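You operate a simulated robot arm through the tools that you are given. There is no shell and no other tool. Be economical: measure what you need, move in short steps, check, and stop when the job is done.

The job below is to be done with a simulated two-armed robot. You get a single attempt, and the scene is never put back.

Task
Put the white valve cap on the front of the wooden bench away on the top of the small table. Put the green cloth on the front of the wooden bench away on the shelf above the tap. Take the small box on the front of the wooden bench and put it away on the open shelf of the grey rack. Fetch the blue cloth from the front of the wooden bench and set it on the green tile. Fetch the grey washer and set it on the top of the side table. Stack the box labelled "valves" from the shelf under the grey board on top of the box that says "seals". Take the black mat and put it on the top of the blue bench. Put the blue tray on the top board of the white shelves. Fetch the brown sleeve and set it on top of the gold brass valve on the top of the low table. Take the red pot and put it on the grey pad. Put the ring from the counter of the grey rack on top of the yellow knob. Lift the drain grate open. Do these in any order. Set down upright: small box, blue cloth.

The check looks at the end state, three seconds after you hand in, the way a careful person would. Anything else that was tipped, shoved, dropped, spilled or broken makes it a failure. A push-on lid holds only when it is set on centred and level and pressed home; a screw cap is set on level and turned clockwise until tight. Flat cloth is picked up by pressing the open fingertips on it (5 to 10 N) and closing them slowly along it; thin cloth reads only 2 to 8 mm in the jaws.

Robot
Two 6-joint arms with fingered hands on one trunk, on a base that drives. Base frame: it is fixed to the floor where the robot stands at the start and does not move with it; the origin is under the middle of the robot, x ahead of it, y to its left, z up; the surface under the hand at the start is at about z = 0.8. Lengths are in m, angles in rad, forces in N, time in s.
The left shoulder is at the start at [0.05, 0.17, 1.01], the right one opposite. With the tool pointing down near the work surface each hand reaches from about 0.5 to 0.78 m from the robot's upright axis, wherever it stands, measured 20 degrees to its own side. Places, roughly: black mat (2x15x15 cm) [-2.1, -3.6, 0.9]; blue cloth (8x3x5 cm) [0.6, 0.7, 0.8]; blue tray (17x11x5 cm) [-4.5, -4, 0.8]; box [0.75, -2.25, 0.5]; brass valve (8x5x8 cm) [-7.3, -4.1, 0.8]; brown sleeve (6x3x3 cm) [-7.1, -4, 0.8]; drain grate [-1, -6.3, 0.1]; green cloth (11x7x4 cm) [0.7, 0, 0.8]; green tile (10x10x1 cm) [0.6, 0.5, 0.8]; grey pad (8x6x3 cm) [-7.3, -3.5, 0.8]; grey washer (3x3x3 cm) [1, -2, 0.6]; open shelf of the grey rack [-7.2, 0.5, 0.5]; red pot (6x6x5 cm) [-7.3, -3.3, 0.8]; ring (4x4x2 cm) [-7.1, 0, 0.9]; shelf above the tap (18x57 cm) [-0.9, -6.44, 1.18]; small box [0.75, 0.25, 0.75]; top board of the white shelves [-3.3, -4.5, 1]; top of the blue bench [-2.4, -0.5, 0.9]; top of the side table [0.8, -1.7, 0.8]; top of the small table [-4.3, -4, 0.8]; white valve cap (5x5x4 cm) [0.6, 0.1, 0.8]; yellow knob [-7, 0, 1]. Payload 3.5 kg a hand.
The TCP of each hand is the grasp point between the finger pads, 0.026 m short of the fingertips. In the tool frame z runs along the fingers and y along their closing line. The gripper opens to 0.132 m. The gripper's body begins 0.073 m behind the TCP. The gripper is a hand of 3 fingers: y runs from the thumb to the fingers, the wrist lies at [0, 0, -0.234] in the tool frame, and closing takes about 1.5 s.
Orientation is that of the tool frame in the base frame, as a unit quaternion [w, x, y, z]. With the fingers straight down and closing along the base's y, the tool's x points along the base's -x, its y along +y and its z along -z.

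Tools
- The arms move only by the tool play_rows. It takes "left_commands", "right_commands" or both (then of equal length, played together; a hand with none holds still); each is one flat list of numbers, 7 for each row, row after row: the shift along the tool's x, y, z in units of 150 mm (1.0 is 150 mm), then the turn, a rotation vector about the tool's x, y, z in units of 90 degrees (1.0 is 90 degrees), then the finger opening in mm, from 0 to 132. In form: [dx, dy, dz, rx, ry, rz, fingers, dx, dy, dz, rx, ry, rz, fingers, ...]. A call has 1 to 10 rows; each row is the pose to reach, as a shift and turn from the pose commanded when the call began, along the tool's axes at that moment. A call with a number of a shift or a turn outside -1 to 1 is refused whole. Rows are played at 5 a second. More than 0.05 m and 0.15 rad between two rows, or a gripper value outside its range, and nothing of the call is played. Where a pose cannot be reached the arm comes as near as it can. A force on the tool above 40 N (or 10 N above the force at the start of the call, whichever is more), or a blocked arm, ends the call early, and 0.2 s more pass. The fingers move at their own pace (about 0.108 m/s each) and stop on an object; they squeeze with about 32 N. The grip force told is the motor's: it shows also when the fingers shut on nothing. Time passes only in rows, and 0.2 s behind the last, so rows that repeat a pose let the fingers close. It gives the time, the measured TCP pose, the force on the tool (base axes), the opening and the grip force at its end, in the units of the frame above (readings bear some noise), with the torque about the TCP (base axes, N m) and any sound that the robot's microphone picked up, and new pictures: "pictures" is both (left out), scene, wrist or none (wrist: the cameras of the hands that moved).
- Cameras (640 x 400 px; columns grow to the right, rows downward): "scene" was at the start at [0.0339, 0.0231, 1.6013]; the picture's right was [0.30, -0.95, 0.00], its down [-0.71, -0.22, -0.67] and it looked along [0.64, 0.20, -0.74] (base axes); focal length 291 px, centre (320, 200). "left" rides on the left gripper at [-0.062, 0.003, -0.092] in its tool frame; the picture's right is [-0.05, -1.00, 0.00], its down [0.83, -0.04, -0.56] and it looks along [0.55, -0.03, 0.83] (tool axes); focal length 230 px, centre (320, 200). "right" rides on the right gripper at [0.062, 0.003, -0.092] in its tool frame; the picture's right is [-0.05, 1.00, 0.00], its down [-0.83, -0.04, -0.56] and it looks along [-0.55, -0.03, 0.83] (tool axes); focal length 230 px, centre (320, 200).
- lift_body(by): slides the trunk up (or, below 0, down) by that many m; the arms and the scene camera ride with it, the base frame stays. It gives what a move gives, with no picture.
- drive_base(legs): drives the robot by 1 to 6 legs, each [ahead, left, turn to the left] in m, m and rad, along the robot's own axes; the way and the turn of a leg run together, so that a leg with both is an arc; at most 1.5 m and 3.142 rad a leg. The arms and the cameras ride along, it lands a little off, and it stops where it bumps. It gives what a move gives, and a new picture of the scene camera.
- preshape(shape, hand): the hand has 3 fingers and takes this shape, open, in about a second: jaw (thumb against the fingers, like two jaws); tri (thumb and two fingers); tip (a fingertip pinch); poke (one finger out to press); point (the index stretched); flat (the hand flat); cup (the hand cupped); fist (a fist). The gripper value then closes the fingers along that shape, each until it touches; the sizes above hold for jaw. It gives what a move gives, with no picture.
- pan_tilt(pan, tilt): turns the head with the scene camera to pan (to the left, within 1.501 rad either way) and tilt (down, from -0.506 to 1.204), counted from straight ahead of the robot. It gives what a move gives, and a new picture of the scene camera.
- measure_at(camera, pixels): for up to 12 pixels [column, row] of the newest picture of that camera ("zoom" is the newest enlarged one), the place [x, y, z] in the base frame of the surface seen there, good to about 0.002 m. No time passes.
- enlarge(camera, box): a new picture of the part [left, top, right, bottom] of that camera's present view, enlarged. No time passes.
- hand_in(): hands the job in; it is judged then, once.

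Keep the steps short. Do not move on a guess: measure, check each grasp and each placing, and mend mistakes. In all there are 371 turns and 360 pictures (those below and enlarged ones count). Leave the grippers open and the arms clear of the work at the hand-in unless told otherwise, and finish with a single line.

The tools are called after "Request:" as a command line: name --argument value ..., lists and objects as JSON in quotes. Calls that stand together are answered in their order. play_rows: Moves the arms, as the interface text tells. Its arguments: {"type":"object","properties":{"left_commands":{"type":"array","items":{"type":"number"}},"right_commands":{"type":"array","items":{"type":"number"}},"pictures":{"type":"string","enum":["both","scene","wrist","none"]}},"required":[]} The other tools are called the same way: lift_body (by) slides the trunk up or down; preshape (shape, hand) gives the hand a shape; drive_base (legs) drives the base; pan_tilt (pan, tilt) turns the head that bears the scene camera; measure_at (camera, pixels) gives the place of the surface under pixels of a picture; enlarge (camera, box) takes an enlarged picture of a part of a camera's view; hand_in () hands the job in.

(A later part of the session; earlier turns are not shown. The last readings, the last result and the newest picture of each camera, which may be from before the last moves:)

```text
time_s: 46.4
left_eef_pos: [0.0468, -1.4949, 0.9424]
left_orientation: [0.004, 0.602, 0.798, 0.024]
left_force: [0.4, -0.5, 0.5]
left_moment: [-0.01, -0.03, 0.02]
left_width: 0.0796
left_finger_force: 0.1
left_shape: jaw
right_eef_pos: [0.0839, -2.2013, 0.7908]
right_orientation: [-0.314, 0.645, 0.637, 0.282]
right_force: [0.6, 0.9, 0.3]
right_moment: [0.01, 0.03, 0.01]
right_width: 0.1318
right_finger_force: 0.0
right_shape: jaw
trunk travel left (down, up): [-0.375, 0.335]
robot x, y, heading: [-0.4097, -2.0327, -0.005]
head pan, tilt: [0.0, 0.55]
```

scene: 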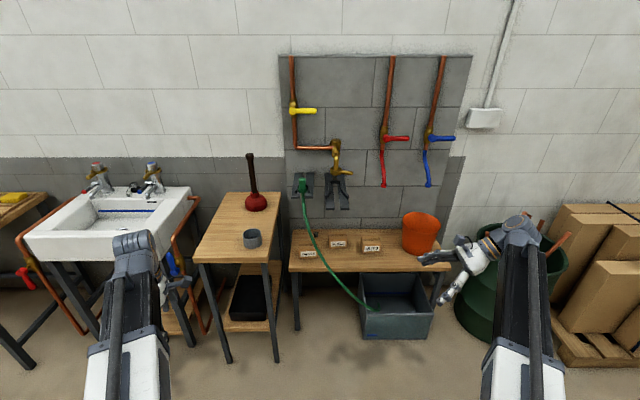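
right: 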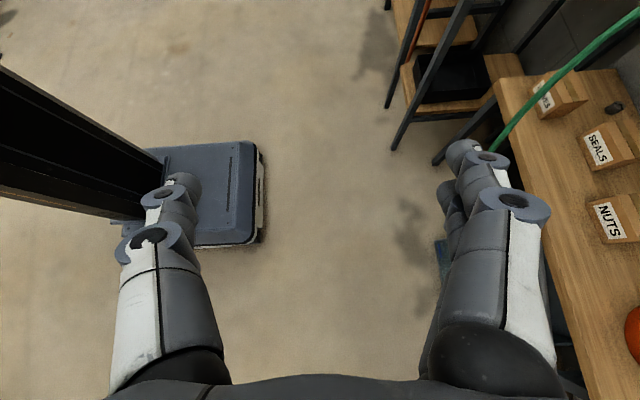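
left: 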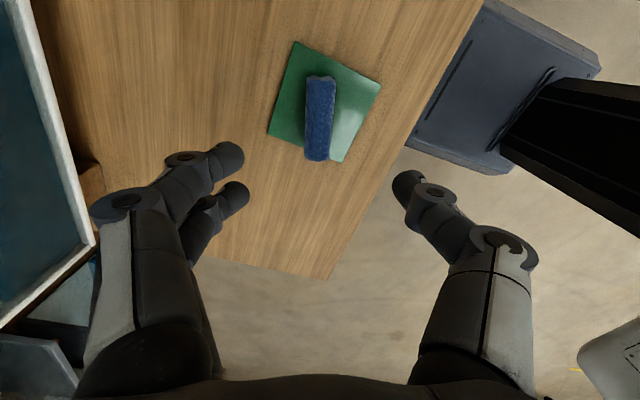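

Drive forward 0.5 m and look.

Request:
drive_base --legs '[[0.5, 0, 0]]'

Request:
pan_tilt --pan -0.1 --tilt 0.85

```text
time_s: 49.4
left_eef_pos: [0.5411, -1.4929, 0.9408]
left_orientation: [0.004, 0.6, 0.8, 0.024]
left_force: [-1.2, 0.0, -0.3]
left_moment: [0.0, -0.02, -0.01]
left_width: 0.0798
left_finger_force: 0.0
left_shape: jaw
right_eef_pos: [0.5804, -2.1984, 0.7896]
right_orientation: [-0.315, 0.643, 0.639, 0.281]
right_force: [-0.4, 0.2, 0.4]
right_moment: [-0.01, -0.04, -0.01]
right_width: 0.1319
right_finger_force: 0.0
right_shape: jaw
trunk travel left (down, up): [-0.375, 0.335]
robot x, y, heading: [0.0894, -2.0346, 0.003]
head pan, tilt: [0.0, 0.55]
```

scene: 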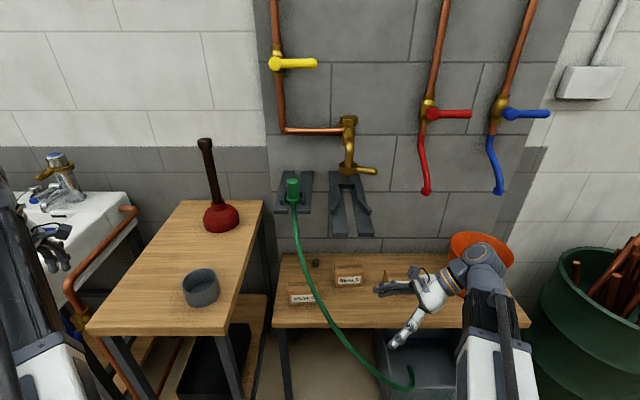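

```text
time_s: 50.1
left_eef_pos: [0.5396, -1.492, 0.9408]
left_orientation: [0.005, 0.599, 0.801, 0.023]
left_force: [0.2, -0.6, -0.6]
left_moment: [0.03, 0.03, -0.02]
left_width: 0.0796
left_finger_force: 0.0
left_shape: jaw
right_eef_pos: [0.5825, -2.1988, 0.7908]
right_orientation: [-0.315, 0.642, 0.64, 0.281]
right_force: [0.1, 0.1, 0.4]
right_moment: [0.01, -0.01, 0.02]
right_width: 0.132
right_finger_force: 0.1
right_shape: jaw
trunk travel left (down, up): [-0.375, 0.335]
robot x, y, heading: [0.0841, -2.0327, -0.001]
head pan, tilt: [-0.099, 0.85]
```

scene: 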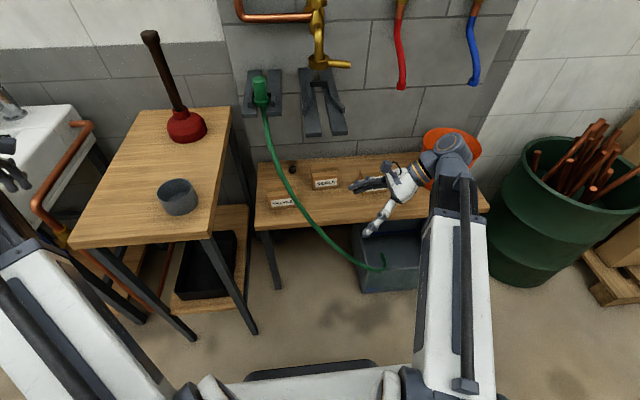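

Clear. Forward another 0.14 m.

Request:
drive_base --legs '[[0.14, 0, 0]]'

Request:
enlarge --camera "right" --box '[0, 0, 640, 400]'

```text
time_s: 51.5
left_eef_pos: [0.6787, -1.4906, 0.9427]
left_orientation: [0.005, 0.599, 0.8, 0.024]
left_force: [0.6, -0.5, -0.2]
left_moment: [0.02, 0.01, -0.01]
left_width: 0.0797
left_finger_force: 0.0
left_shape: jaw
right_eef_pos: [0.7213, -2.1979, 0.7907]
right_orientation: [-0.315, 0.643, 0.639, 0.281]
right_force: [0.2, -0.4, 0.3]
right_moment: [0.0, -0.01, 0.0]
right_width: 0.1318
right_finger_force: 0.0
right_shape: jaw
trunk travel left (down, up): [-0.375, 0.335]
robot x, y, heading: [0.2292, -2.0331, 0.002]
head pan, tilt: [-0.099, 0.85]
```

scene: 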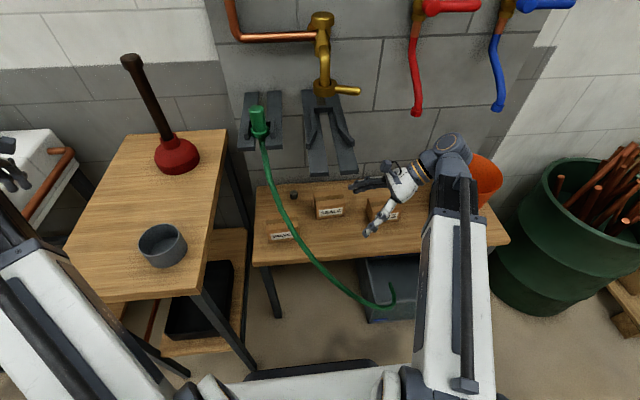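

```text
1.00 times, centred on (320, 200) of right (not enlarged: the box is as wide or as high as the picture)
```

zoom: 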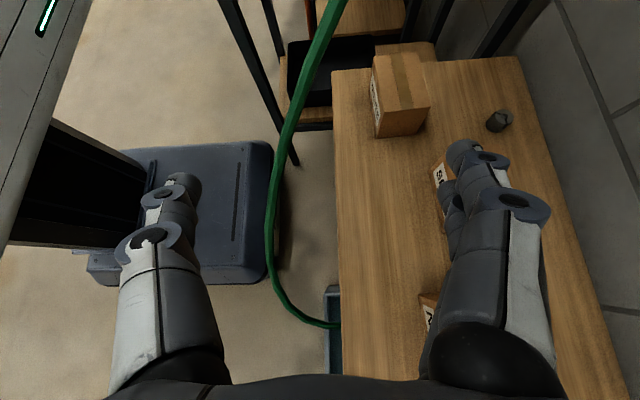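

Hand is right of the hose. Move forward in x to 0.828, then slide left-down along the fingers toward the box.

Request:
play_rows --right_commands '[0, 0.25, 0, 0, 0, 0, 132, 0, 0.5, 0, 0, 0, 0, 132, 0, 0.75, 0, 0, 0, 0, 132, 0, 0.75, 0.22, 0, 0, 0, 132, 0, 0.75, 0.44, 0, 0, 0, 132, 0, 0.75, 0.66, 0, 0, 0, 132, 0, 0.75, 0.9, 0, 0, 0, 132]' --pictures "both"

```text
time_s: 53.1
left_eef_pos: [0.68, -1.4935, 0.9423]
left_orientation: [0.003, 0.6, 0.799, 0.023]
left_force: [0.6, 0.5, 0.5]
left_moment: [-0.02, 0.01, 0.0]
left_width: 0.0796
left_finger_force: 0.1
left_shape: jaw
right_eef_pos: [0.8282, -2.0932, 0.6982]
right_orientation: [-0.315, 0.642, 0.639, 0.282]
right_force: [0.0, 0.3, 0.0]
right_moment: [-0.03, -0.01, -0.03]
right_width: 0.1319
right_finger_force: 0.1
right_shape: jaw
trunk travel left (down, up): [-0.375, 0.335]
robot x, y, heading: [0.2261, -2.028, 0.001]
head pan, tilt: [-0.099, 0.85]
```

scene: 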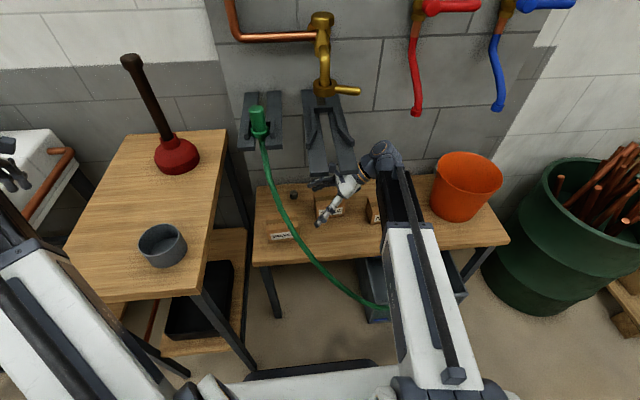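
right: 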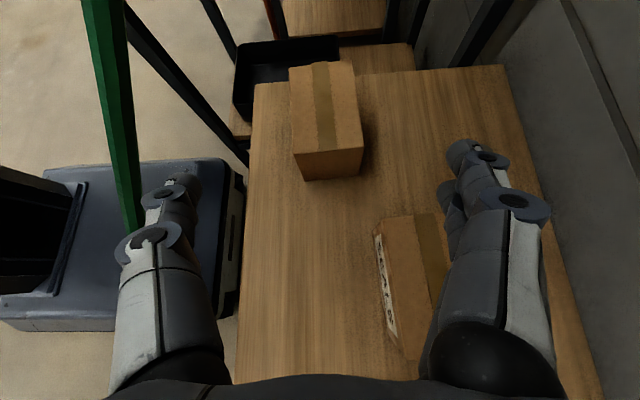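

Box sits midway between the fingers (col ~327). Narrow the opening to 104 and slide down onto it.

Request:
play_rows --right_commands '[0, 0, 0.16, 0, 0, 0, 104, -0.01, 0.01, 0.32, 0, 0, 0, 104, -0.01, 0.02, 0.48, 0, 0, 0, 104, -0.02, 0.03, 0.64, 0, 0, 0, 104, -0.03, 0.03, 0.8, 0, 0, 0, 104, -0.035, 0.04, 0.95, 0, 0, 0, 104]' --pictures "both"

```text
time_s: 54.5
left_eef_pos: [0.68, -1.4917, 0.9412]
left_orientation: [0.005, 0.6, 0.8, 0.024]
left_force: [-0.1, 0.0, 1.1]
left_moment: [0.01, -0.02, 0.02]
left_width: 0.0796
left_finger_force: 0.1
left_shape: jaw
right_eef_pos: [0.8277, -1.9873, 0.6033]
right_orientation: [-0.316, 0.642, 0.639, 0.282]
right_force: [0.0, -0.8, 0.0]
right_moment: [-0.02, 0.05, 0.04]
right_width: 0.1043
right_finger_force: 0.0
right_shape: jaw
trunk travel left (down, up): [-0.375, 0.335]
robot x, y, heading: [0.2212, -2.0354, 0.003]
head pan, tilt: [-0.099, 0.85]
```

scene: 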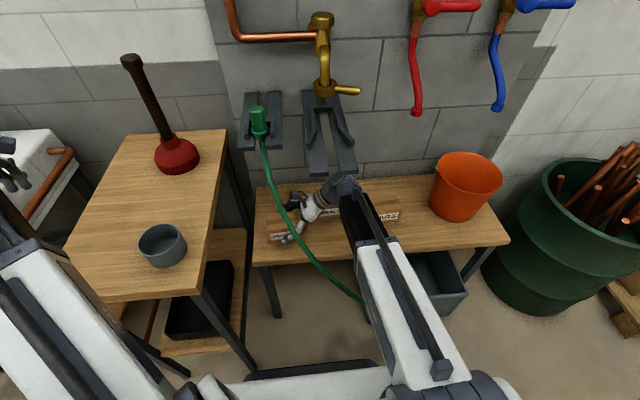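
right: 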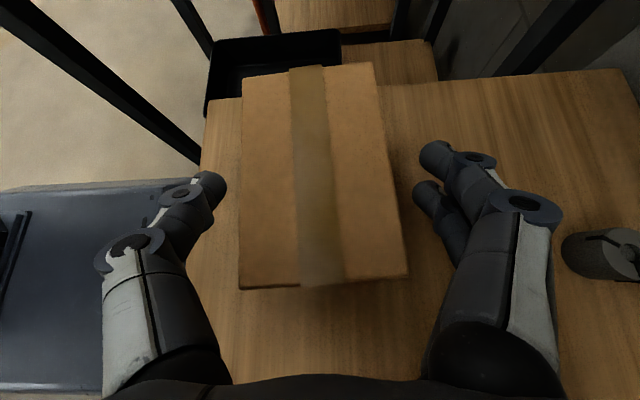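

Fingers straddle the box. Close.

Request:
play_rows --right_commands '[0, 0, 0, 0, 0, 0, 55, 0, 0, 0, 0, 0, 0, 55, 0, 0, 0, 0, 0, 0, 55, 0, 0, 0, 0, 0, 0, 55, 0, 0, 0, 0, 0, 0, 55]' --pictures "wrist"

```text
time_s: 55.7
left_eef_pos: [0.6808, -1.4929, 0.9412]
left_orientation: [0.005, 0.599, 0.8, 0.023]
left_force: [-0.1, -0.3, 0.3]
left_moment: [-0.02, 0.01, 0.0]
left_width: 0.0794
left_finger_force: 0.1
left_shape: jaw
right_eef_pos: [0.8283, -1.988, 0.6023]
right_orientation: [-0.315, 0.643, 0.639, 0.282]
right_force: [0.7, 0.5, 1.0]
right_moment: [-0.04, 0.0, 0.0]
right_width: 0.0584
right_finger_force: 31.9
right_shape: jaw
trunk travel left (down, up): [-0.375, 0.335]
robot x, y, heading: [0.2254, -2.0359, 0.006]
head pan, tilt: [-0.099, 0.85]
```

right: 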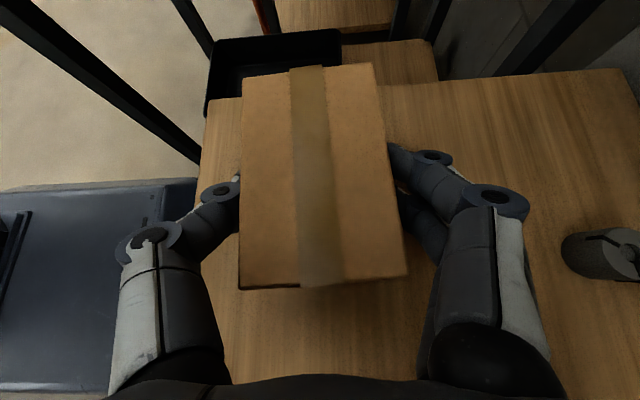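

Gripped (58 mm). Lift straight up 9 cm.

Request:
play_rows --right_commands '[0.15, -0.01, -0.13, 0, 0, 0, 50, 0.3, -0.02, -0.26, 0, 0, 0, 50, 0.458, -0.028, -0.386, 0, 0, 0, 50, 0.458, -0.028, -0.386, 0, 0, 0, 50]' --pictures "both"

```text
time_s: 56.7
left_eef_pos: [0.6799, -1.4933, 0.9423]
left_orientation: [0.005, 0.599, 0.8, 0.025]
left_force: [0.9, -0.5, -0.3]
left_moment: [0.01, 0.01, 0.02]
left_width: 0.0798
left_finger_force: 0.0
left_shape: jaw
right_eef_pos: [0.829, -1.9883, 0.6933]
right_orientation: [-0.315, 0.643, 0.639, 0.281]
right_force: [-0.2, 0.3, -2.7]
right_moment: [-0.08, -0.02, -0.03]
right_width: 0.0582
right_finger_force: 32.5
right_shape: jaw
trunk travel left (down, up): [-0.375, 0.335]
robot x, y, heading: [0.2267, -2.0333, -0.001]
head pan, tilt: [-0.099, 0.85]
```

scene: 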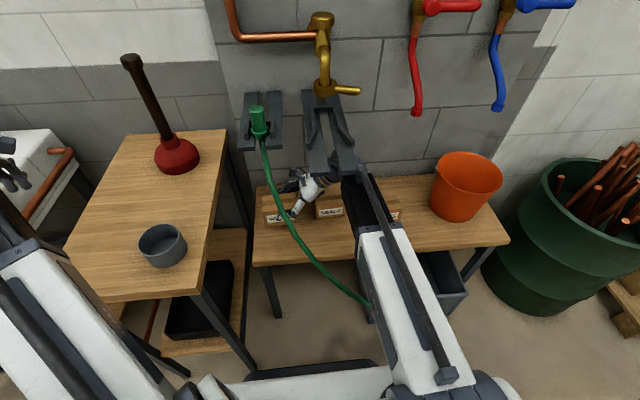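
right: 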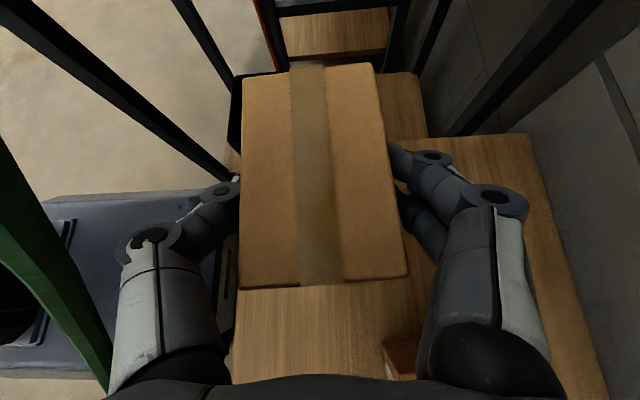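

Bottom is 2 cm above "seals". Carry it right and back to over seals centre (0.906, -2.135).

Request:
play_rows --right_commands '[-0.11, 0.08, -0.14, 0, 0, 0, 50, -0.22, 0.17, -0.28, 0, 0, 0, 50, -0.33, 0.25, -0.41, 0, 0, 0, 50, -0.44, 0.33, -0.55, 0, 0, 0, 50, -0.55, 0.42, -0.69, 0, 0, 0, 50, -0.666, 0.503, -0.826, 0, 0, 0, 50, -0.666, 0.503, -0.826, 0, 0, 0, 50]' --pictures "both"

```text
time_s: 58.3
left_eef_pos: [0.6802, -1.4918, 0.9414]
left_orientation: [0.004, 0.6, 0.8, 0.024]
left_force: [0.4, -0.9, 0.1]
left_moment: [0.03, 0.05, -0.04]
left_width: 0.0796
left_finger_force: 0.0
left_shape: jaw
right_eef_pos: [0.9066, -2.1469, 0.693]
right_orientation: [-0.316, 0.642, 0.639, 0.281]
right_force: [0.7, -0.2, -3.3]
right_moment: [-0.01, -0.03, 0.02]
right_width: 0.0585
right_finger_force: 31.9
right_shape: jaw
trunk travel left (down, up): [-0.375, 0.335]
robot x, y, heading: [0.2296, -2.0356, 0.005]
head pan, tilt: [-0.099, 0.85]
```

scene: 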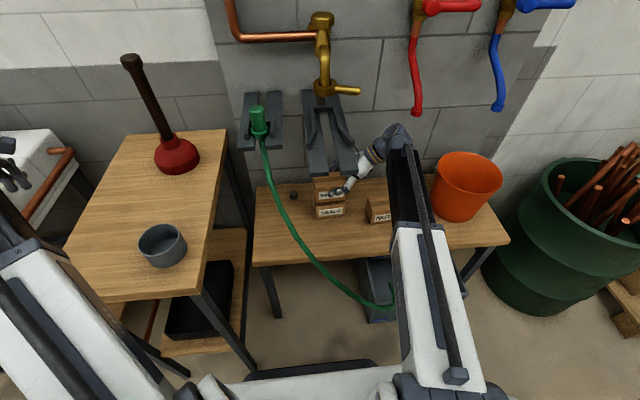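
right: 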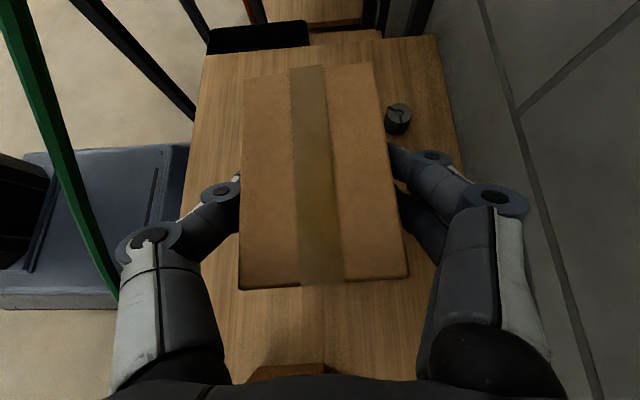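

Request:
enlarge --camera "scene" --box '[280, 160, 400, 240]'

```text
5.00 times, centred on (340, 200) of scene
```

zoom: 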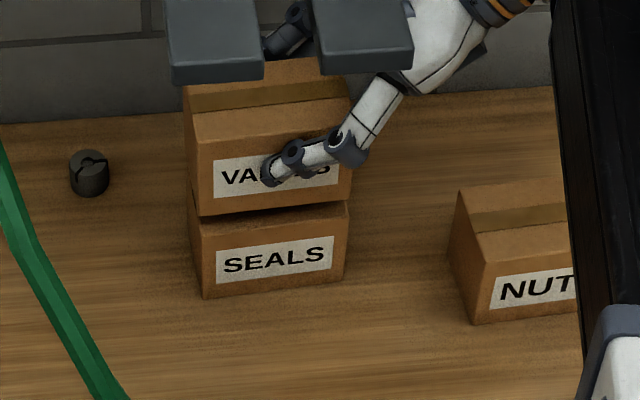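

Request:
measure_at --camera "zoom" --pixels '[[200, 205], [348, 190], [203, 240], [343, 225], [200, 222], [275, 222], [275, 205]]'

```text
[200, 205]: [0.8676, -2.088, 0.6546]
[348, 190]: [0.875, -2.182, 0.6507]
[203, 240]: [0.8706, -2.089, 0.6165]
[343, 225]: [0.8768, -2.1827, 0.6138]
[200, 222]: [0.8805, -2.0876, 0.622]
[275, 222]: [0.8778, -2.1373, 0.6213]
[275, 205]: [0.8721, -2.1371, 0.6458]
```

Aligned within 3 mm. Lower 2 cm.

Request:
play_rows --right_commands '[-0.05, 0, 0.042, 0, 0, 0, 50, -0.1, 0.005, 0.085, 0, 0, 0, 50, -0.1, 0.005, 0.085, 0, 0, 0, 50]' --pictures "none"

Request:
enlarge --camera "scene" --box '[280, 160, 400, 240]'

```text
time_s: 59.1
left_eef_pos: [0.6805, -1.4927, 0.9418]
left_orientation: [0.004, 0.599, 0.8, 0.024]
left_force: [0.1, 0.0, 0.2]
left_moment: [0.03, 0.01, -0.03]
left_width: 0.0795
left_finger_force: 0.0
left_shape: jaw
right_eef_pos: [0.9058, -2.1463, 0.6728]
right_orientation: [-0.315, 0.643, 0.639, 0.282]
right_force: [0.4, -0.2, -2.0]
right_moment: [0.0, -0.02, 0.01]
right_width: 0.0581
right_finger_force: 32.2
right_shape: jaw
trunk travel left (down, up): [-0.375, 0.335]
robot x, y, heading: [0.2271, -2.0361, 0.005]
head pan, tilt: [-0.099, 0.85]
```

```text
5.00 times, centred on (340, 200) of scene
```

zoom: 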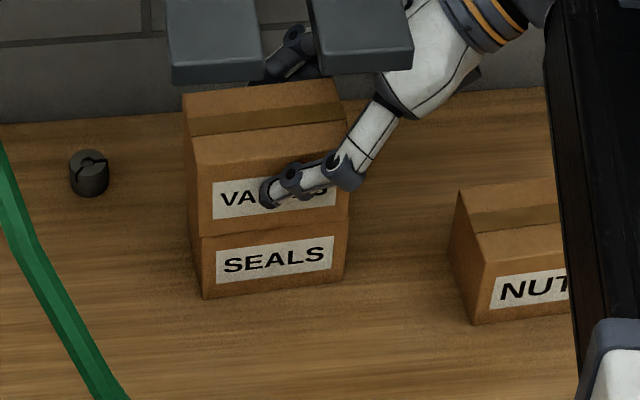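

Nearly contact (force −2.0). Down 1 mm, open, and back out along the fingers.

Request:
play_rows --right_commands '[-0.006, 0, 0.005, 0, 0, 0, 50, -0.006, 0, 0.005, 0, 0, 0, 95, -0.006, 0, 0.005, 0, 0, 0, 95, -0.006, 0, 0.005, 0, 0, 0, 95]' --pictures "none"

Request:
play_rows --right_commands '[0, 0, -0.25, 0, 0, 0, 95, 0, 0, -0.5, 0, 0, 0, 95, 0, 0, -0.75, 0, 0, 0, 95]' --pictures "both"

```text
time_s: 60.1
left_eef_pos: [0.68, -1.4912, 0.9413]
left_orientation: [0.005, 0.6, 0.8, 0.024]
left_force: [0.2, 0.1, 0.7]
left_moment: [-0.01, -0.02, -0.01]
left_width: 0.0795
left_finger_force: 0.0
left_shape: jaw
right_eef_pos: [0.906, -2.1444, 0.6716]
right_orientation: [-0.315, 0.643, 0.639, 0.282]
right_force: [0.0, 0.3, 0.1]
right_moment: [0.0, -0.03, 0.01]
right_width: 0.0948
right_finger_force: 0.0
right_shape: jaw
trunk travel left (down, up): [-0.375, 0.335]
robot x, y, heading: [0.2251, -2.0316, 0.004]
head pan, tilt: [-0.099, 0.85]
```

```text
time_s: 60.9
left_eef_pos: [0.6804, -1.4921, 0.9416]
left_orientation: [0.005, 0.599, 0.8, 0.024]
left_force: [0.0, -0.2, 0.0]
left_moment: [-0.03, 0.03, 0.0]
left_width: 0.0797
left_finger_force: 0.1
left_shape: jaw
right_eef_pos: [0.9108, -2.2318, 0.7434]
right_orientation: [-0.316, 0.642, 0.639, 0.282]
right_force: [0.7, -0.3, 0.5]
right_moment: [-0.02, 0.01, 0.02]
right_width: 0.0949
right_finger_force: 0.1
right_shape: jaw
trunk travel left (down, up): [-0.375, 0.335]
robot x, y, heading: [0.2272, -2.0315, -0.005]
head pan, tilt: [-0.099, 0.85]
```

scene: 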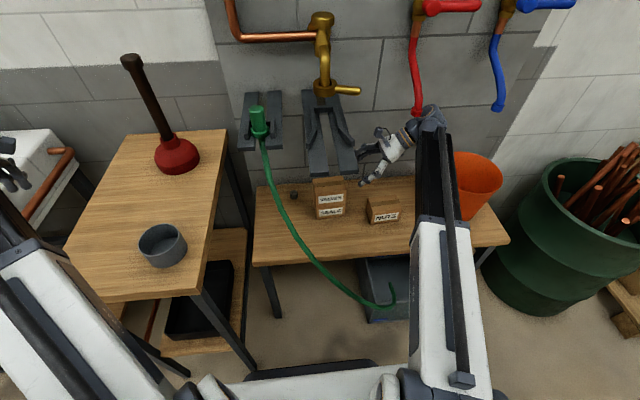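
right: 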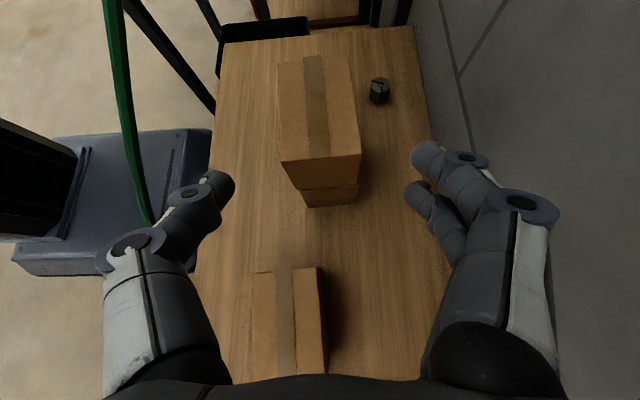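

Valves stands on seals. Now back off and shift right to re-orient for the washer (at about (0.98,-2.017)).

Request:
drive_base --legs '[[-0.4, 0, 0], [0, -0.25, 0]]'

Request:
play_rows --right_commands '[0, 0, 0, 0, -0.09, 0, 95, 0, 0, 0, 0, -0.18, 0, 95, 0, 0, 0, 0, -0.27, 0, 95, 0, 0, 0, 0, -0.36, 0, 95, 0, 0, 0, 0, -0.45, 0, 95, 0, 0, 0, 0, -0.556, 0, 95]' --pictures "none"

Request:
play_rows --right_commands '[0, 0, 0, 0, 0, -0.093, 95, 0, 0, 0, 0, 0, -0.186, 95, 0, 0, 0, 0, 0, -0.279, 95, 0, 0, 0, 0, 0, -0.372, 95, 0, 0, 0, 0, 0, -0.465, 95, 0, 0, 0, 0, 0, -0.558, 95, 0, 0, 0, 0, 0, -0.651, 95, 0, 0, 0, 0, 0, -0.744, 95, 0, 0, 0, 0, 0, -0.837, 95, 0, 0, 0, 0, 0, -0.93, 95]' --pictures "scene"

```text
time_s: 64.8
left_eef_pos: [0.2781, -1.7424, 0.9429]
left_orientation: [0.005, 0.599, 0.8, 0.025]
left_force: [-0.4, 0.9, 0.3]
left_moment: [0.0, 0.02, -0.02]
left_width: 0.0795
left_finger_force: 0.2
left_shape: jaw
right_eef_pos: [0.5101, -2.4825, 0.744]
right_orientation: [-0.315, 0.643, 0.639, 0.282]
right_force: [0.5, -0.3, 0.1]
right_moment: [0.02, 0.0, 0.02]
right_width: 0.0951
right_finger_force: 0.0
right_shape: jaw
trunk travel left (down, up): [-0.375, 0.335]
robot x, y, heading: [-0.1744, -2.2814, 0.001]
head pan, tilt: [-0.099, 0.85]
```

scene: 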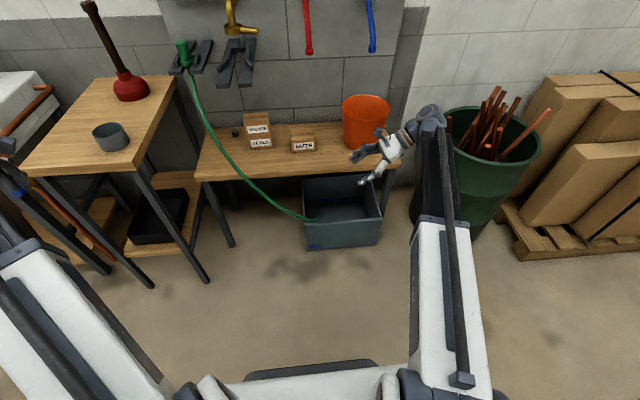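

```text
refused: row 6 steps farther than a row can; nothing moved
```

```text
time_s: 67.0
left_eef_pos: [0.2777, -1.7423, 0.9417]
left_orientation: [0.004, 0.599, 0.801, 0.024]
left_force: [0.2, -0.5, 0.3]
left_moment: [0.01, -0.04, 0.01]
left_width: 0.0796
left_finger_force: 0.0
left_shape: jaw
right_eef_pos: [0.5095, -2.4813, 0.7441]
right_orientation: [-0.047, 0.05, 0.905, 0.419]
right_force: [0.4, -0.4, -0.3]
right_moment: [0.02, -0.01, 0.0]
right_width: 0.0948
right_finger_force: 0.1
right_shape: jaw
trunk travel left (down, up): [-0.375, 0.335]
robot x, y, heading: [-0.1732, -2.286, 0.0]
head pan, tilt: [-0.099, 0.85]
```

scene: 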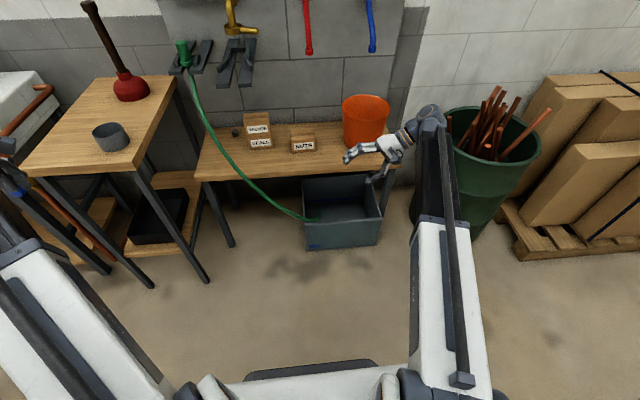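

Only the roll was played. I mend: turn about tool x by 50°, then pitch forward 35°.

Request:
play_rows --right_commands '[0, 0, 0, 0.09, 0, 0, 95, 0, 0, 0, 0.18, 0, 0, 95, 0, 0, 0, 0.27, 0, 0, 95, 0, 0, 0, 0.36, 0, 0, 95, 0, 0, 0, 0.45, 0, 0, 95, 0, 0, 0, 0.54, 0, 0, 95, 0, 0, 0, 0.552, 0, 0, 95]' --pictures "none"

Request:
play_rows --right_commands '[0, 0, 0, 0, 0, -0.07, 70, 0, 0, 0, 0, -0.08, -0.07, 70, 0, 0, 0, 0, -0.16, -0.07, 70, 0, 0, 0, 0, -0.24, -0.07, 70, 0, 0, 0, 0, -0.32, -0.07, 70, 0, 0, 0, 0, -0.389, -0.07, 70]' --pictures "both"

```text
time_s: 68.6
left_eef_pos: [0.2787, -1.7423, 0.9418]
left_orientation: [0.005, 0.599, 0.8, 0.024]
left_force: [0.8, 0.2, 0.4]
left_moment: [-0.02, 0.0, 0.0]
left_width: 0.0797
left_finger_force: 0.1
left_shape: jaw
right_eef_pos: [0.5088, -2.4808, 0.7443]
right_orientation: [-0.064, 0.028, 0.998, 0.0]
right_force: [0.2, 0.4, 0.5]
right_moment: [0.0, 0.0, 0.01]
right_width: 0.0951
right_finger_force: 0.0
right_shape: jaw
trunk travel left (down, up): [-0.375, 0.335]
robot x, y, heading: [-0.1738, -2.2843, -0.002]
head pan, tilt: [-0.099, 0.85]
```

```text
time_s: 70.0
left_eef_pos: [0.2782, -1.7417, 0.9413]
left_orientation: [0.005, 0.599, 0.801, 0.023]
left_force: [-0.1, 0.0, 0.1]
left_moment: [0.03, -0.04, -0.01]
left_width: 0.0794
left_finger_force: 0.1
left_shape: jaw
right_eef_pos: [0.5098, -2.4807, 0.7433]
right_orientation: [0.239, -0.028, 0.971, -0.003]
right_force: [-0.4, 0.0, 0.1]
right_moment: [-0.02, -0.03, 0.01]
right_width: 0.0705
right_finger_force: 0.0
right_shape: jaw
trunk travel left (down, up): [-0.375, 0.335]
robot x, y, heading: [-0.1735, -2.2819, -0.001]
head pan, tilt: [-0.099, 0.85]
```

scene: 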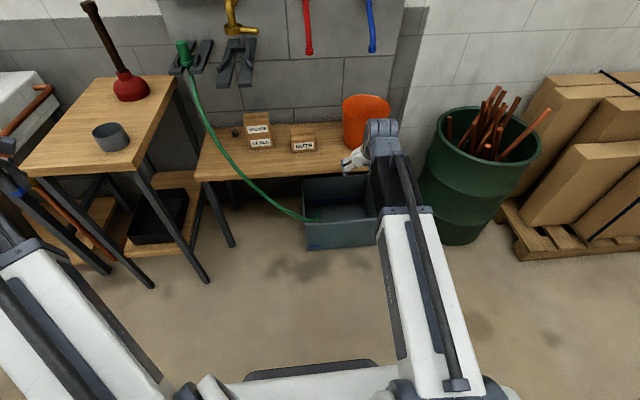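
right: 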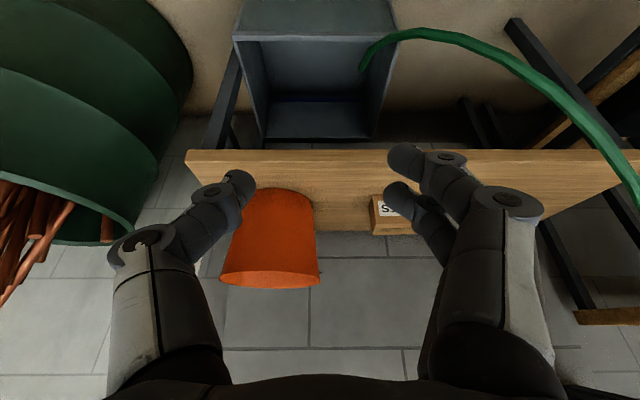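

The front entry is too tight for a wide palm; a vertical hand closing along x (thin side toward the stack) fits between hose and stack. I re-orient, and tuck the left arm back.

Request:
play_rows --right_commands '[0, 0, 0, 0, 0.08, 0, 70, 0, 0, 0, 0, 0.16, 0, 70, 0, 0, 0, 0, 0.24, 0, 70, 0, 0, 0, 0, 0.307, 0, 70, 0, 0, 0, 0, 0.307, 0, 70]' --left_commands '[0.05, -0.2, 0, 0, 0, 0, 80, 0.11, -0.4, 0, 0, 0, 0, 80, 0.16, -0.6, 0, 0, 0, 0, 80, 0.22, -0.8, 0, 0, 0, 0, 80, 0.27, -0.96, 0, 0, 0, 0, 80]' --pictures "none"

Request:
play_rows --right_commands '[0, 0, 0, 0, 0, 0.094, 60, 0, 0, 0, 0, 0, 0.188, 60, 0, 0, 0, 0, 0, 0.282, 60, 0, 0, 0, 0, 0, 0.376, 60, 0, 0, 0, 0, 0, 0.47, 60, 0, 0, 0, 0, 0, 0.564, 60, 0, 0, 0, 0, 0, 0.658, 60, 0, 0, 0, 0, 0, 0.752, 60, 0, 0, 0, 0, 0, 0.846, 60, 0, 0, 0, 0, 0, 0.94, 60]' --pictures "none"

Request:
drive_base --legs '[[0.2, 0.0, 0]]'

```text
time_s: 71.2
left_eef_pos: [0.1414, -1.7282, 0.9034]
left_orientation: [0.004, 0.6, 0.8, 0.03]
left_force: [-0.6, 0.1, 0.1]
left_moment: [-0.04, 0.03, 0.0]
left_width: 0.0797
left_finger_force: 0.0
left_shape: jaw
left hand out of reach, approached as far as the arm can: row 1, 2, 3, 4, 5
right_eef_pos: [0.5087, -2.482, 0.7437]
right_orientation: [0.0, -0.027, 1.0, -0.011]
right_force: [0.4, 0.2, -0.6]
right_moment: [-0.01, 0.01, 0.02]
right_width: 0.0705
right_finger_force: 0.1
right_shape: jaw
trunk travel left (down, up): [-0.375, 0.335]
robot x, y, heading: [-0.1757, -2.2802, -0.001]
head pan, tilt: [-0.099, 0.85]
```

```text
time_s: 73.4
left_eef_pos: [0.1398, -1.7288, 0.903]
left_orientation: [0.005, 0.599, 0.8, 0.03]
left_force: [-0.2, 0.3, 1.3]
left_moment: [-0.01, 0.01, 0.04]
left_width: 0.0796
left_finger_force: 0.0
left_shape: jaw
right_eef_pos: [0.5094, -2.4812, 0.7438]
right_orientation: [0.007, 0.655, 0.756, -0.009]
right_force: [-0.2, 0.1, 0.1]
right_moment: [-0.02, 0.02, 0.0]
right_width: 0.0607
right_finger_force: 0.0
right_shape: jaw
trunk travel left (down, up): [-0.375, 0.335]
robot x, y, heading: [-0.175, -2.2835, 0.004]
head pan, tilt: [-0.099, 0.85]
```

```text
time_s: 75.0
left_eef_pos: [0.3396, -1.7292, 0.9024]
left_orientation: [0.005, 0.599, 0.8, 0.031]
left_force: [0.7, 0.4, -0.2]
left_moment: [0.03, -0.05, 0.03]
left_width: 0.0795
left_finger_force: 0.1
left_shape: jaw
right_eef_pos: [0.7101, -2.4796, 0.744]
right_orientation: [0.007, 0.653, 0.757, -0.009]
right_force: [1.0, 0.7, -0.1]
right_moment: [-0.01, -0.03, 0.0]
right_width: 0.0604
right_finger_force: 0.1
right_shape: jaw
trunk travel left (down, up): [-0.375, 0.335]
robot x, y, heading: [0.0225, -2.2799, 0.002]
head pan, tilt: [-0.099, 0.85]
```

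scene: 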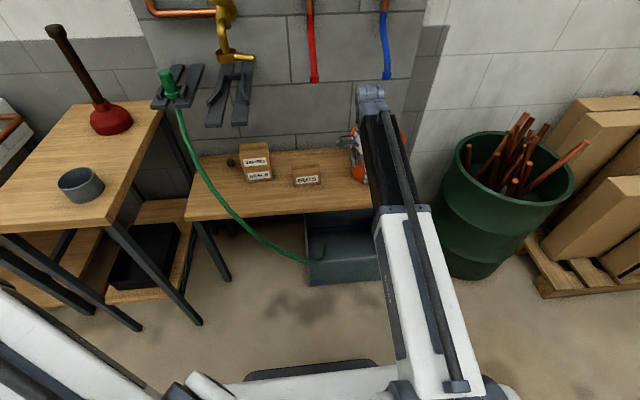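

Request:
play_rows --right_commands '[0.23, 0.03, 0, 0, 0, 0.03, 60, 0.46, 0.07, 0, 0, 0, 0.06, 60, 0.69, 0.1, 0, 0, 0, 0.095, 60, 0.92, 0.137, 0, 0, 0, 0.095, 60]' --pictures "both"

Request:
enlarge --camera "scene" --box '[140, 40, 380, 240]'

```text
time_s: 76.0
left_eef_pos: [0.3392, -1.7284, 0.9045]
left_orientation: [0.004, 0.599, 0.8, 0.031]
left_force: [0.6, -0.4, -0.1]
left_moment: [0.01, 0.02, 0.0]
left_width: 0.0796
left_finger_force: 0.1
left_shape: jaw
right_eef_pos: [0.7098, -2.3402, 0.7425]
right_orientation: [0.007, 0.709, 0.705, -0.007]
right_force: [0.7, -0.7, 0.7]
right_moment: [0.01, 0.01, -0.02]
right_width: 0.0607
right_finger_force: 0.1
right_shape: jaw
trunk travel left (down, up): [-0.375, 0.335]
robot x, y, heading: [0.0287, -2.2845, 0.004]
head pan, tilt: [-0.099, 0.85]
```

scene: 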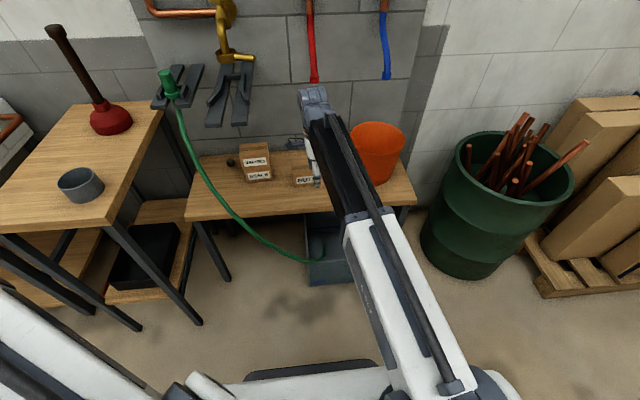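
right: 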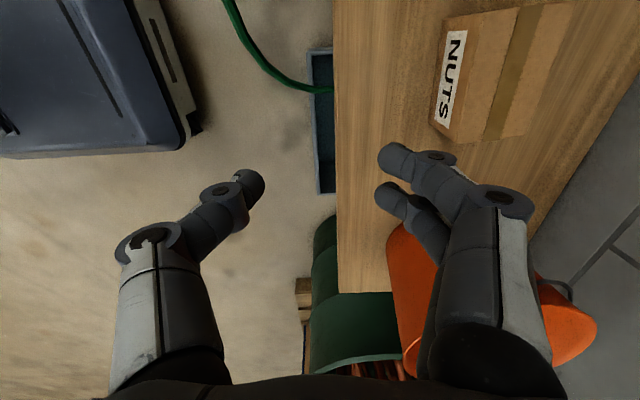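

```text
2.00 times, centred on (260, 140) of scene
```

zoom: 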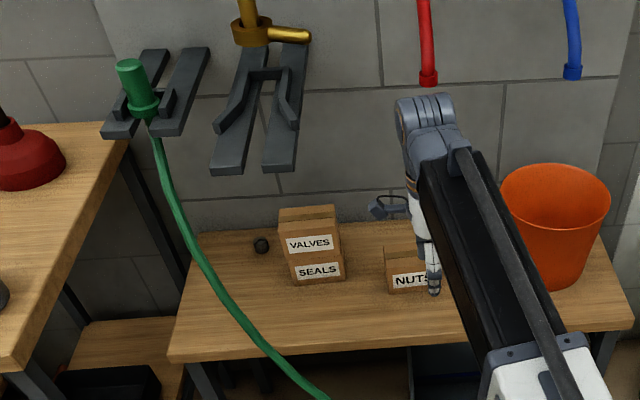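

Request:
measure_at --camera "zoom" --pixels '[[388, 262], [390, 290], [228, 172], [278, 170], [228, 160], [261, 242], [262, 250], [180, 220], [215, 285], [265, 350], [160, 150], [175, 135]]'

Request:
measure_at --camera "right" --pixels '[[455, 35], [440, 125], [485, 135], [265, 70], [330, 90], [395, 225], [335, 200]]'

```text
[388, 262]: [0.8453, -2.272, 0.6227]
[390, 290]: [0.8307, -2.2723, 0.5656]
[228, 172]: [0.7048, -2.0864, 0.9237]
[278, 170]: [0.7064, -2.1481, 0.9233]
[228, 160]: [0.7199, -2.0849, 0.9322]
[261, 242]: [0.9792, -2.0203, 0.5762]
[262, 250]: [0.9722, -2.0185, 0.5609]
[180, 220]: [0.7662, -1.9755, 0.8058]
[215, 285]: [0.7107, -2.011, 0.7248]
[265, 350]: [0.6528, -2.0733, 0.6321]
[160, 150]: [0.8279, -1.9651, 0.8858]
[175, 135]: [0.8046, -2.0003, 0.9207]
```

```text
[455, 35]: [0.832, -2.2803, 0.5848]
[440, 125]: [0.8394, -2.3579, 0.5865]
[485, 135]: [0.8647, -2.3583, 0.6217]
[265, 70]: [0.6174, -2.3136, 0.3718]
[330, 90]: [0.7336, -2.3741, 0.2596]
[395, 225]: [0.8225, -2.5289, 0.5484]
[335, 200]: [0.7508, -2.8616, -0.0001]
```

Lower the hand 15 cm here (clear of nuts) while drawing it back 8 cm.

Request:
play_rows --right_commands '[0, -0.27, 0, 0, 0, 0, 50, 0, -0.53, 0, 0, 0, 0, 50, 0, -0.53, 0.25, 0, 0, 0, 50, 0, -0.53, 0.5, 0, 0, 0, 50, 0, -0.53, 0.75, 0, 0, 0, 50, 0, -0.53, 1, 0, 0, 0, 50]' --pictures "none"

Request:
drive_base --legs '[[0.16, 0.1, 0]]'

```text
time_s: 77.4
left_eef_pos: [0.3397, -1.7276, 0.9039]
left_orientation: [0.004, 0.599, 0.8, 0.031]
left_force: [0.2, 0.1, 0.2]
left_moment: [0.0, 0.02, 0.0]
left_width: 0.0795
left_finger_force: 0.1
left_shape: jaw
right_eef_pos: [0.6309, -2.3434, 0.5899]
right_orientation: [0.007, 0.708, 0.706, -0.008]
right_force: [-0.3, 0.2, 0.6]
right_moment: [0.02, 0.0, 0.0]
right_width: 0.0506
right_finger_force: 0.1
right_shape: jaw
trunk travel left (down, up): [-0.375, 0.335]
robot x, y, heading: [0.0257, -2.2824, -0.0]
head pan, tilt: [-0.099, 0.85]
```

```text
time_s: 79.0
left_eef_pos: [0.5009, -1.6294, 0.904]
left_orientation: [0.005, 0.599, 0.8, 0.031]
left_force: [0.4, 0.3, -1.1]
left_moment: [-0.01, -0.02, 0.01]
left_width: 0.0797
left_finger_force: 0.0
left_shape: jaw
right_eef_pos: [0.7911, -2.2438, 0.5902]
right_orientation: [0.007, 0.709, 0.705, -0.008]
right_force: [0.0, 0.4, 1.0]
right_moment: [-0.01, 0.02, -0.04]
right_width: 0.0502
right_finger_force: 0.1
right_shape: jaw
trunk travel left (down, up): [-0.375, 0.335]
robot x, y, heading: [0.1833, -2.185, -0.0]
head pan, tilt: [-0.099, 0.85]
```

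scene: 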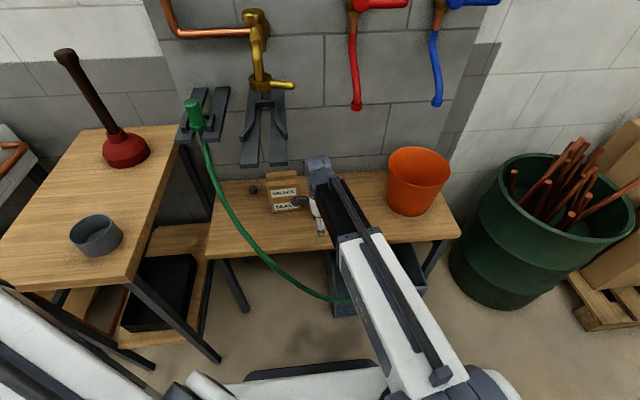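

Hand now in front of the gap between seals and nuts. Move left 14 cm in front of the stack.

Request:
play_rows --right_commands '[0.24, 0, 0, 0, 0, 0, 50, 0.48, 0, 0, 0, 0, 0, 50, 0.72, 0, 0, 0, 0, 0, 50, 0.95, 0, 0, 0, 0, 0, 50]' --pictures "both"

```text
time_s: 80.0
left_eef_pos: [0.5013, -1.6278, 0.9039]
left_orientation: [0.005, 0.599, 0.8, 0.031]
left_force: [0.4, 0.2, -0.4]
left_moment: [0.0, 0.03, 0.03]
left_width: 0.0796
left_finger_force: 0.1
left_shape: jaw
right_eef_pos: [0.7921, -2.101, 0.5865]
right_orientation: [0.007, 0.71, 0.705, -0.008]
right_force: [0.6, 0.3, 0.6]
right_moment: [-0.04, -0.01, 0.02]
right_width: 0.0502
right_finger_force: 0.1
right_shape: jaw
trunk travel left (down, up): [-0.375, 0.335]
robot x, y, heading: [0.1883, -2.1806, 0.004]
head pan, tilt: [-0.099, 0.85]
```

scene: 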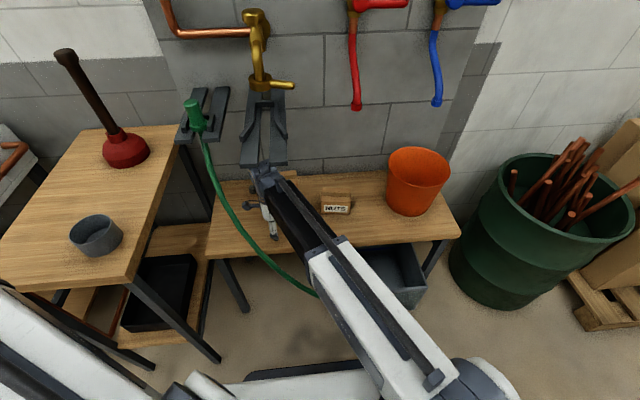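
right: 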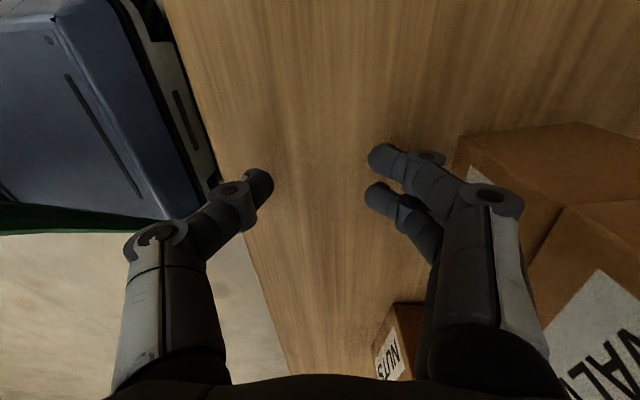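

Request:
play_rows --right_commands '[0.2, 0, -0.04, 0, 0, 0, 50, 0.4, 0, -0.06, 0, 0, 0, 50, 0.48, 0, -0.06, 0, 0, 0, 50]' --pictures "both"

Request:
enlarge --camera "scene" --box '[180, 120, 340, 220]'

```text
time_s: 80.8
left_eef_pos: [0.5018, -1.6288, 0.9036]
left_orientation: [0.004, 0.6, 0.799, 0.031]
left_force: [0.1, 0.0, -0.5]
left_moment: [0.03, 0.01, 0.01]
left_width: 0.0797
left_finger_force: 0.0
left_shape: jaw
right_eef_pos: [0.7917, -2.0282, 0.5949]
right_orientation: [0.007, 0.709, 0.705, -0.007]
right_force: [0.5, 1.0, -0.2]
right_moment: [-0.01, 0.01, 0.01]
right_width: 0.0505
right_finger_force: 0.0
right_shape: jaw
trunk travel left (down, up): [-0.375, 0.335]
robot x, y, heading: [0.1843, -2.1843, 0.0]
head pan, tilt: [-0.099, 0.85]
```

scene: 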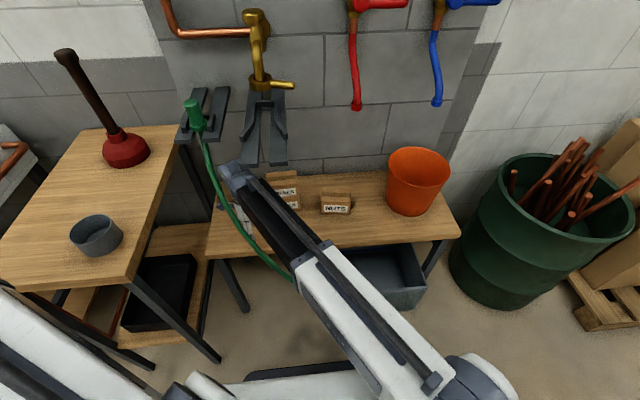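
right: 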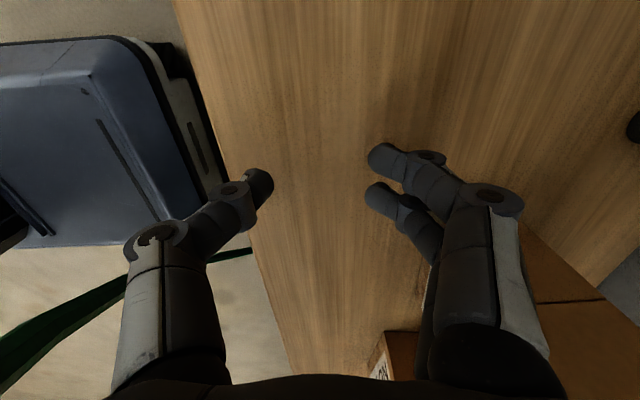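

```text
4.00 times, centred on (260, 170) of scene
```

zoom: 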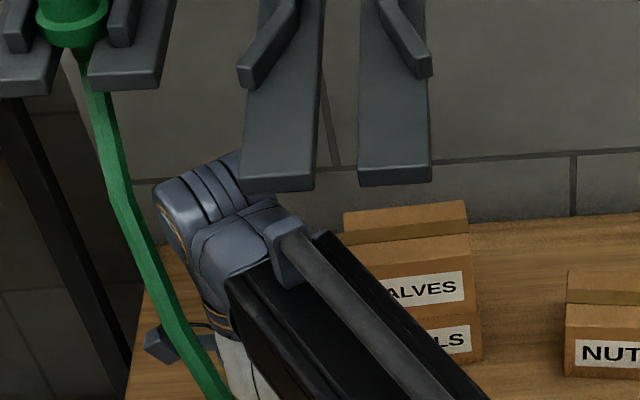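

Request:
measure_at --camera "zoom" --pixels '[[195, 205], [225, 180], [270, 250], [330, 250], [250, 300], [350, 330], [160, 195], [170, 265], [420, 370], [300, 340]]'

```text
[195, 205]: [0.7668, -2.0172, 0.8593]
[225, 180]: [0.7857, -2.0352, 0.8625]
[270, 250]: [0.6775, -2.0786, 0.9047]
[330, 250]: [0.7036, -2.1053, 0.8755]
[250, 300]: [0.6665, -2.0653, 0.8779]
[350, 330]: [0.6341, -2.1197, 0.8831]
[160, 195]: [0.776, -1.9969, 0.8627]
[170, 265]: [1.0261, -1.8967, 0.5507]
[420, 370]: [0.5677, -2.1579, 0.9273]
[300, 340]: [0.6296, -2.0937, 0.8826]
```

The forearm rises towards me and would meet the fork rails if I push on; I need a lower trunk. I back the right hand out to the right and bring the left hand in and up so the trunk can go down.

Request:
play_rows --right_commands '[-0.24, 0, 0, 0, 0, 0, 50, -0.48, 0, 0, 0, 0, 0, 50, -0.72, 0, 0, 0, 0, 0, 50, -0.96, 0, 0, 0, 0, 0, 50, -0.96, 0, 0, 0, 0, 0, 50]' --left_commands '[0, 0, -0.2, 0, 0, 0, 80, -0.25, 0, -0.4, 0, 0, 0, 80, -0.5, 0, -0.6, 0, 0, 0, 80, -0.75, 0, -0.7, 0, 0, 0, 80, -1, 0, -0.8, 0, 0, 0, 80]' --pictures "none"

Request:
play_rows --right_commands '[-0.24, 0, 0, 0, 0, 0, 50, -0.47, 0, 0, 0, 0, 0, 50, -0.47, 0, -0.25, 0, 0, 0, 50, -0.47, 0, -0.5, 0, 0, 0, 50, -0.47, 0, -0.75, 0, 0, 0, 50, -0.47, 0, -0.9, 0, 0, 0, 50]' --left_commands '[0, 0, -0.2, 0, 0, 0, 80, -0.15, 0, -0.4, 0, 0, 0, 80, -0.3, 0, -0.6, 0, 0, 0, 80, -0.3, 0, -0.7, 0, 0, 0, 80, -0.3, 0, -0.8, 0, 0, 0, 80, -0.3, 0, -0.8, 0, 0, 0, 80]' --pictures "scene"

```text
time_s: 82.0
left_eef_pos: [0.5897, -1.7187, 0.9153]
left_orientation: [0.008, 0.599, 0.8, 0.046]
left_force: [-0.8, -0.5, 0.3]
left_moment: [-0.02, 0.01, 0.01]
left_width: 0.0795
left_finger_force: 0.1
left_shape: jaw
left hand out of reach, approached as far as the arm can: row 1, 2, 3, 4, 5
right_eef_pos: [0.7895, -2.1731, 0.5997]
right_orientation: [0.007, 0.708, 0.706, -0.008]
right_force: [0.2, -0.3, -0.4]
right_moment: [0.02, 0.03, -0.01]
right_width: 0.0499
right_finger_force: 0.0
right_shape: jaw
trunk travel left (down, up): [-0.375, 0.335]
robot x, y, heading: [0.1858, -2.1806, 0.003]
head pan, tilt: [-0.099, 0.85]
```

```text
time_s: 83.3
left_eef_pos: [0.638, -1.7308, 0.9184]
left_orientation: [0.004, 0.6, 0.799, 0.033]
left_force: [-0.3, 0.0, 0.0]
left_moment: [0.03, -0.03, -0.02]
left_width: 0.0798
left_finger_force: 0.0
left_shape: jaw
left hand out of reach, approached as far as the arm can: row 1, 2, 3, 4, 5, 6
right_eef_pos: [0.7906, -2.2406, 0.7357]
right_orientation: [0.007, 0.709, 0.705, -0.007]
right_force: [0.0, -0.6, 0.2]
right_moment: [-0.02, 0.0, -0.02]
right_width: 0.05
right_finger_force: 0.1
right_shape: jaw
trunk travel left (down, up): [-0.375, 0.335]
robot x, y, heading: [0.1846, -2.1809, 0.003]
head pan, tilt: [-0.099, 0.85]
```

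scene: 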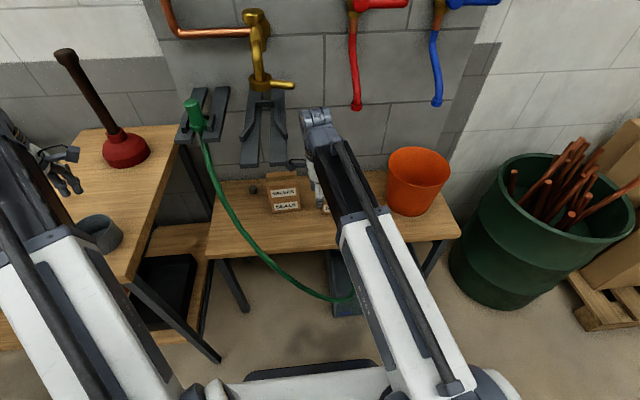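

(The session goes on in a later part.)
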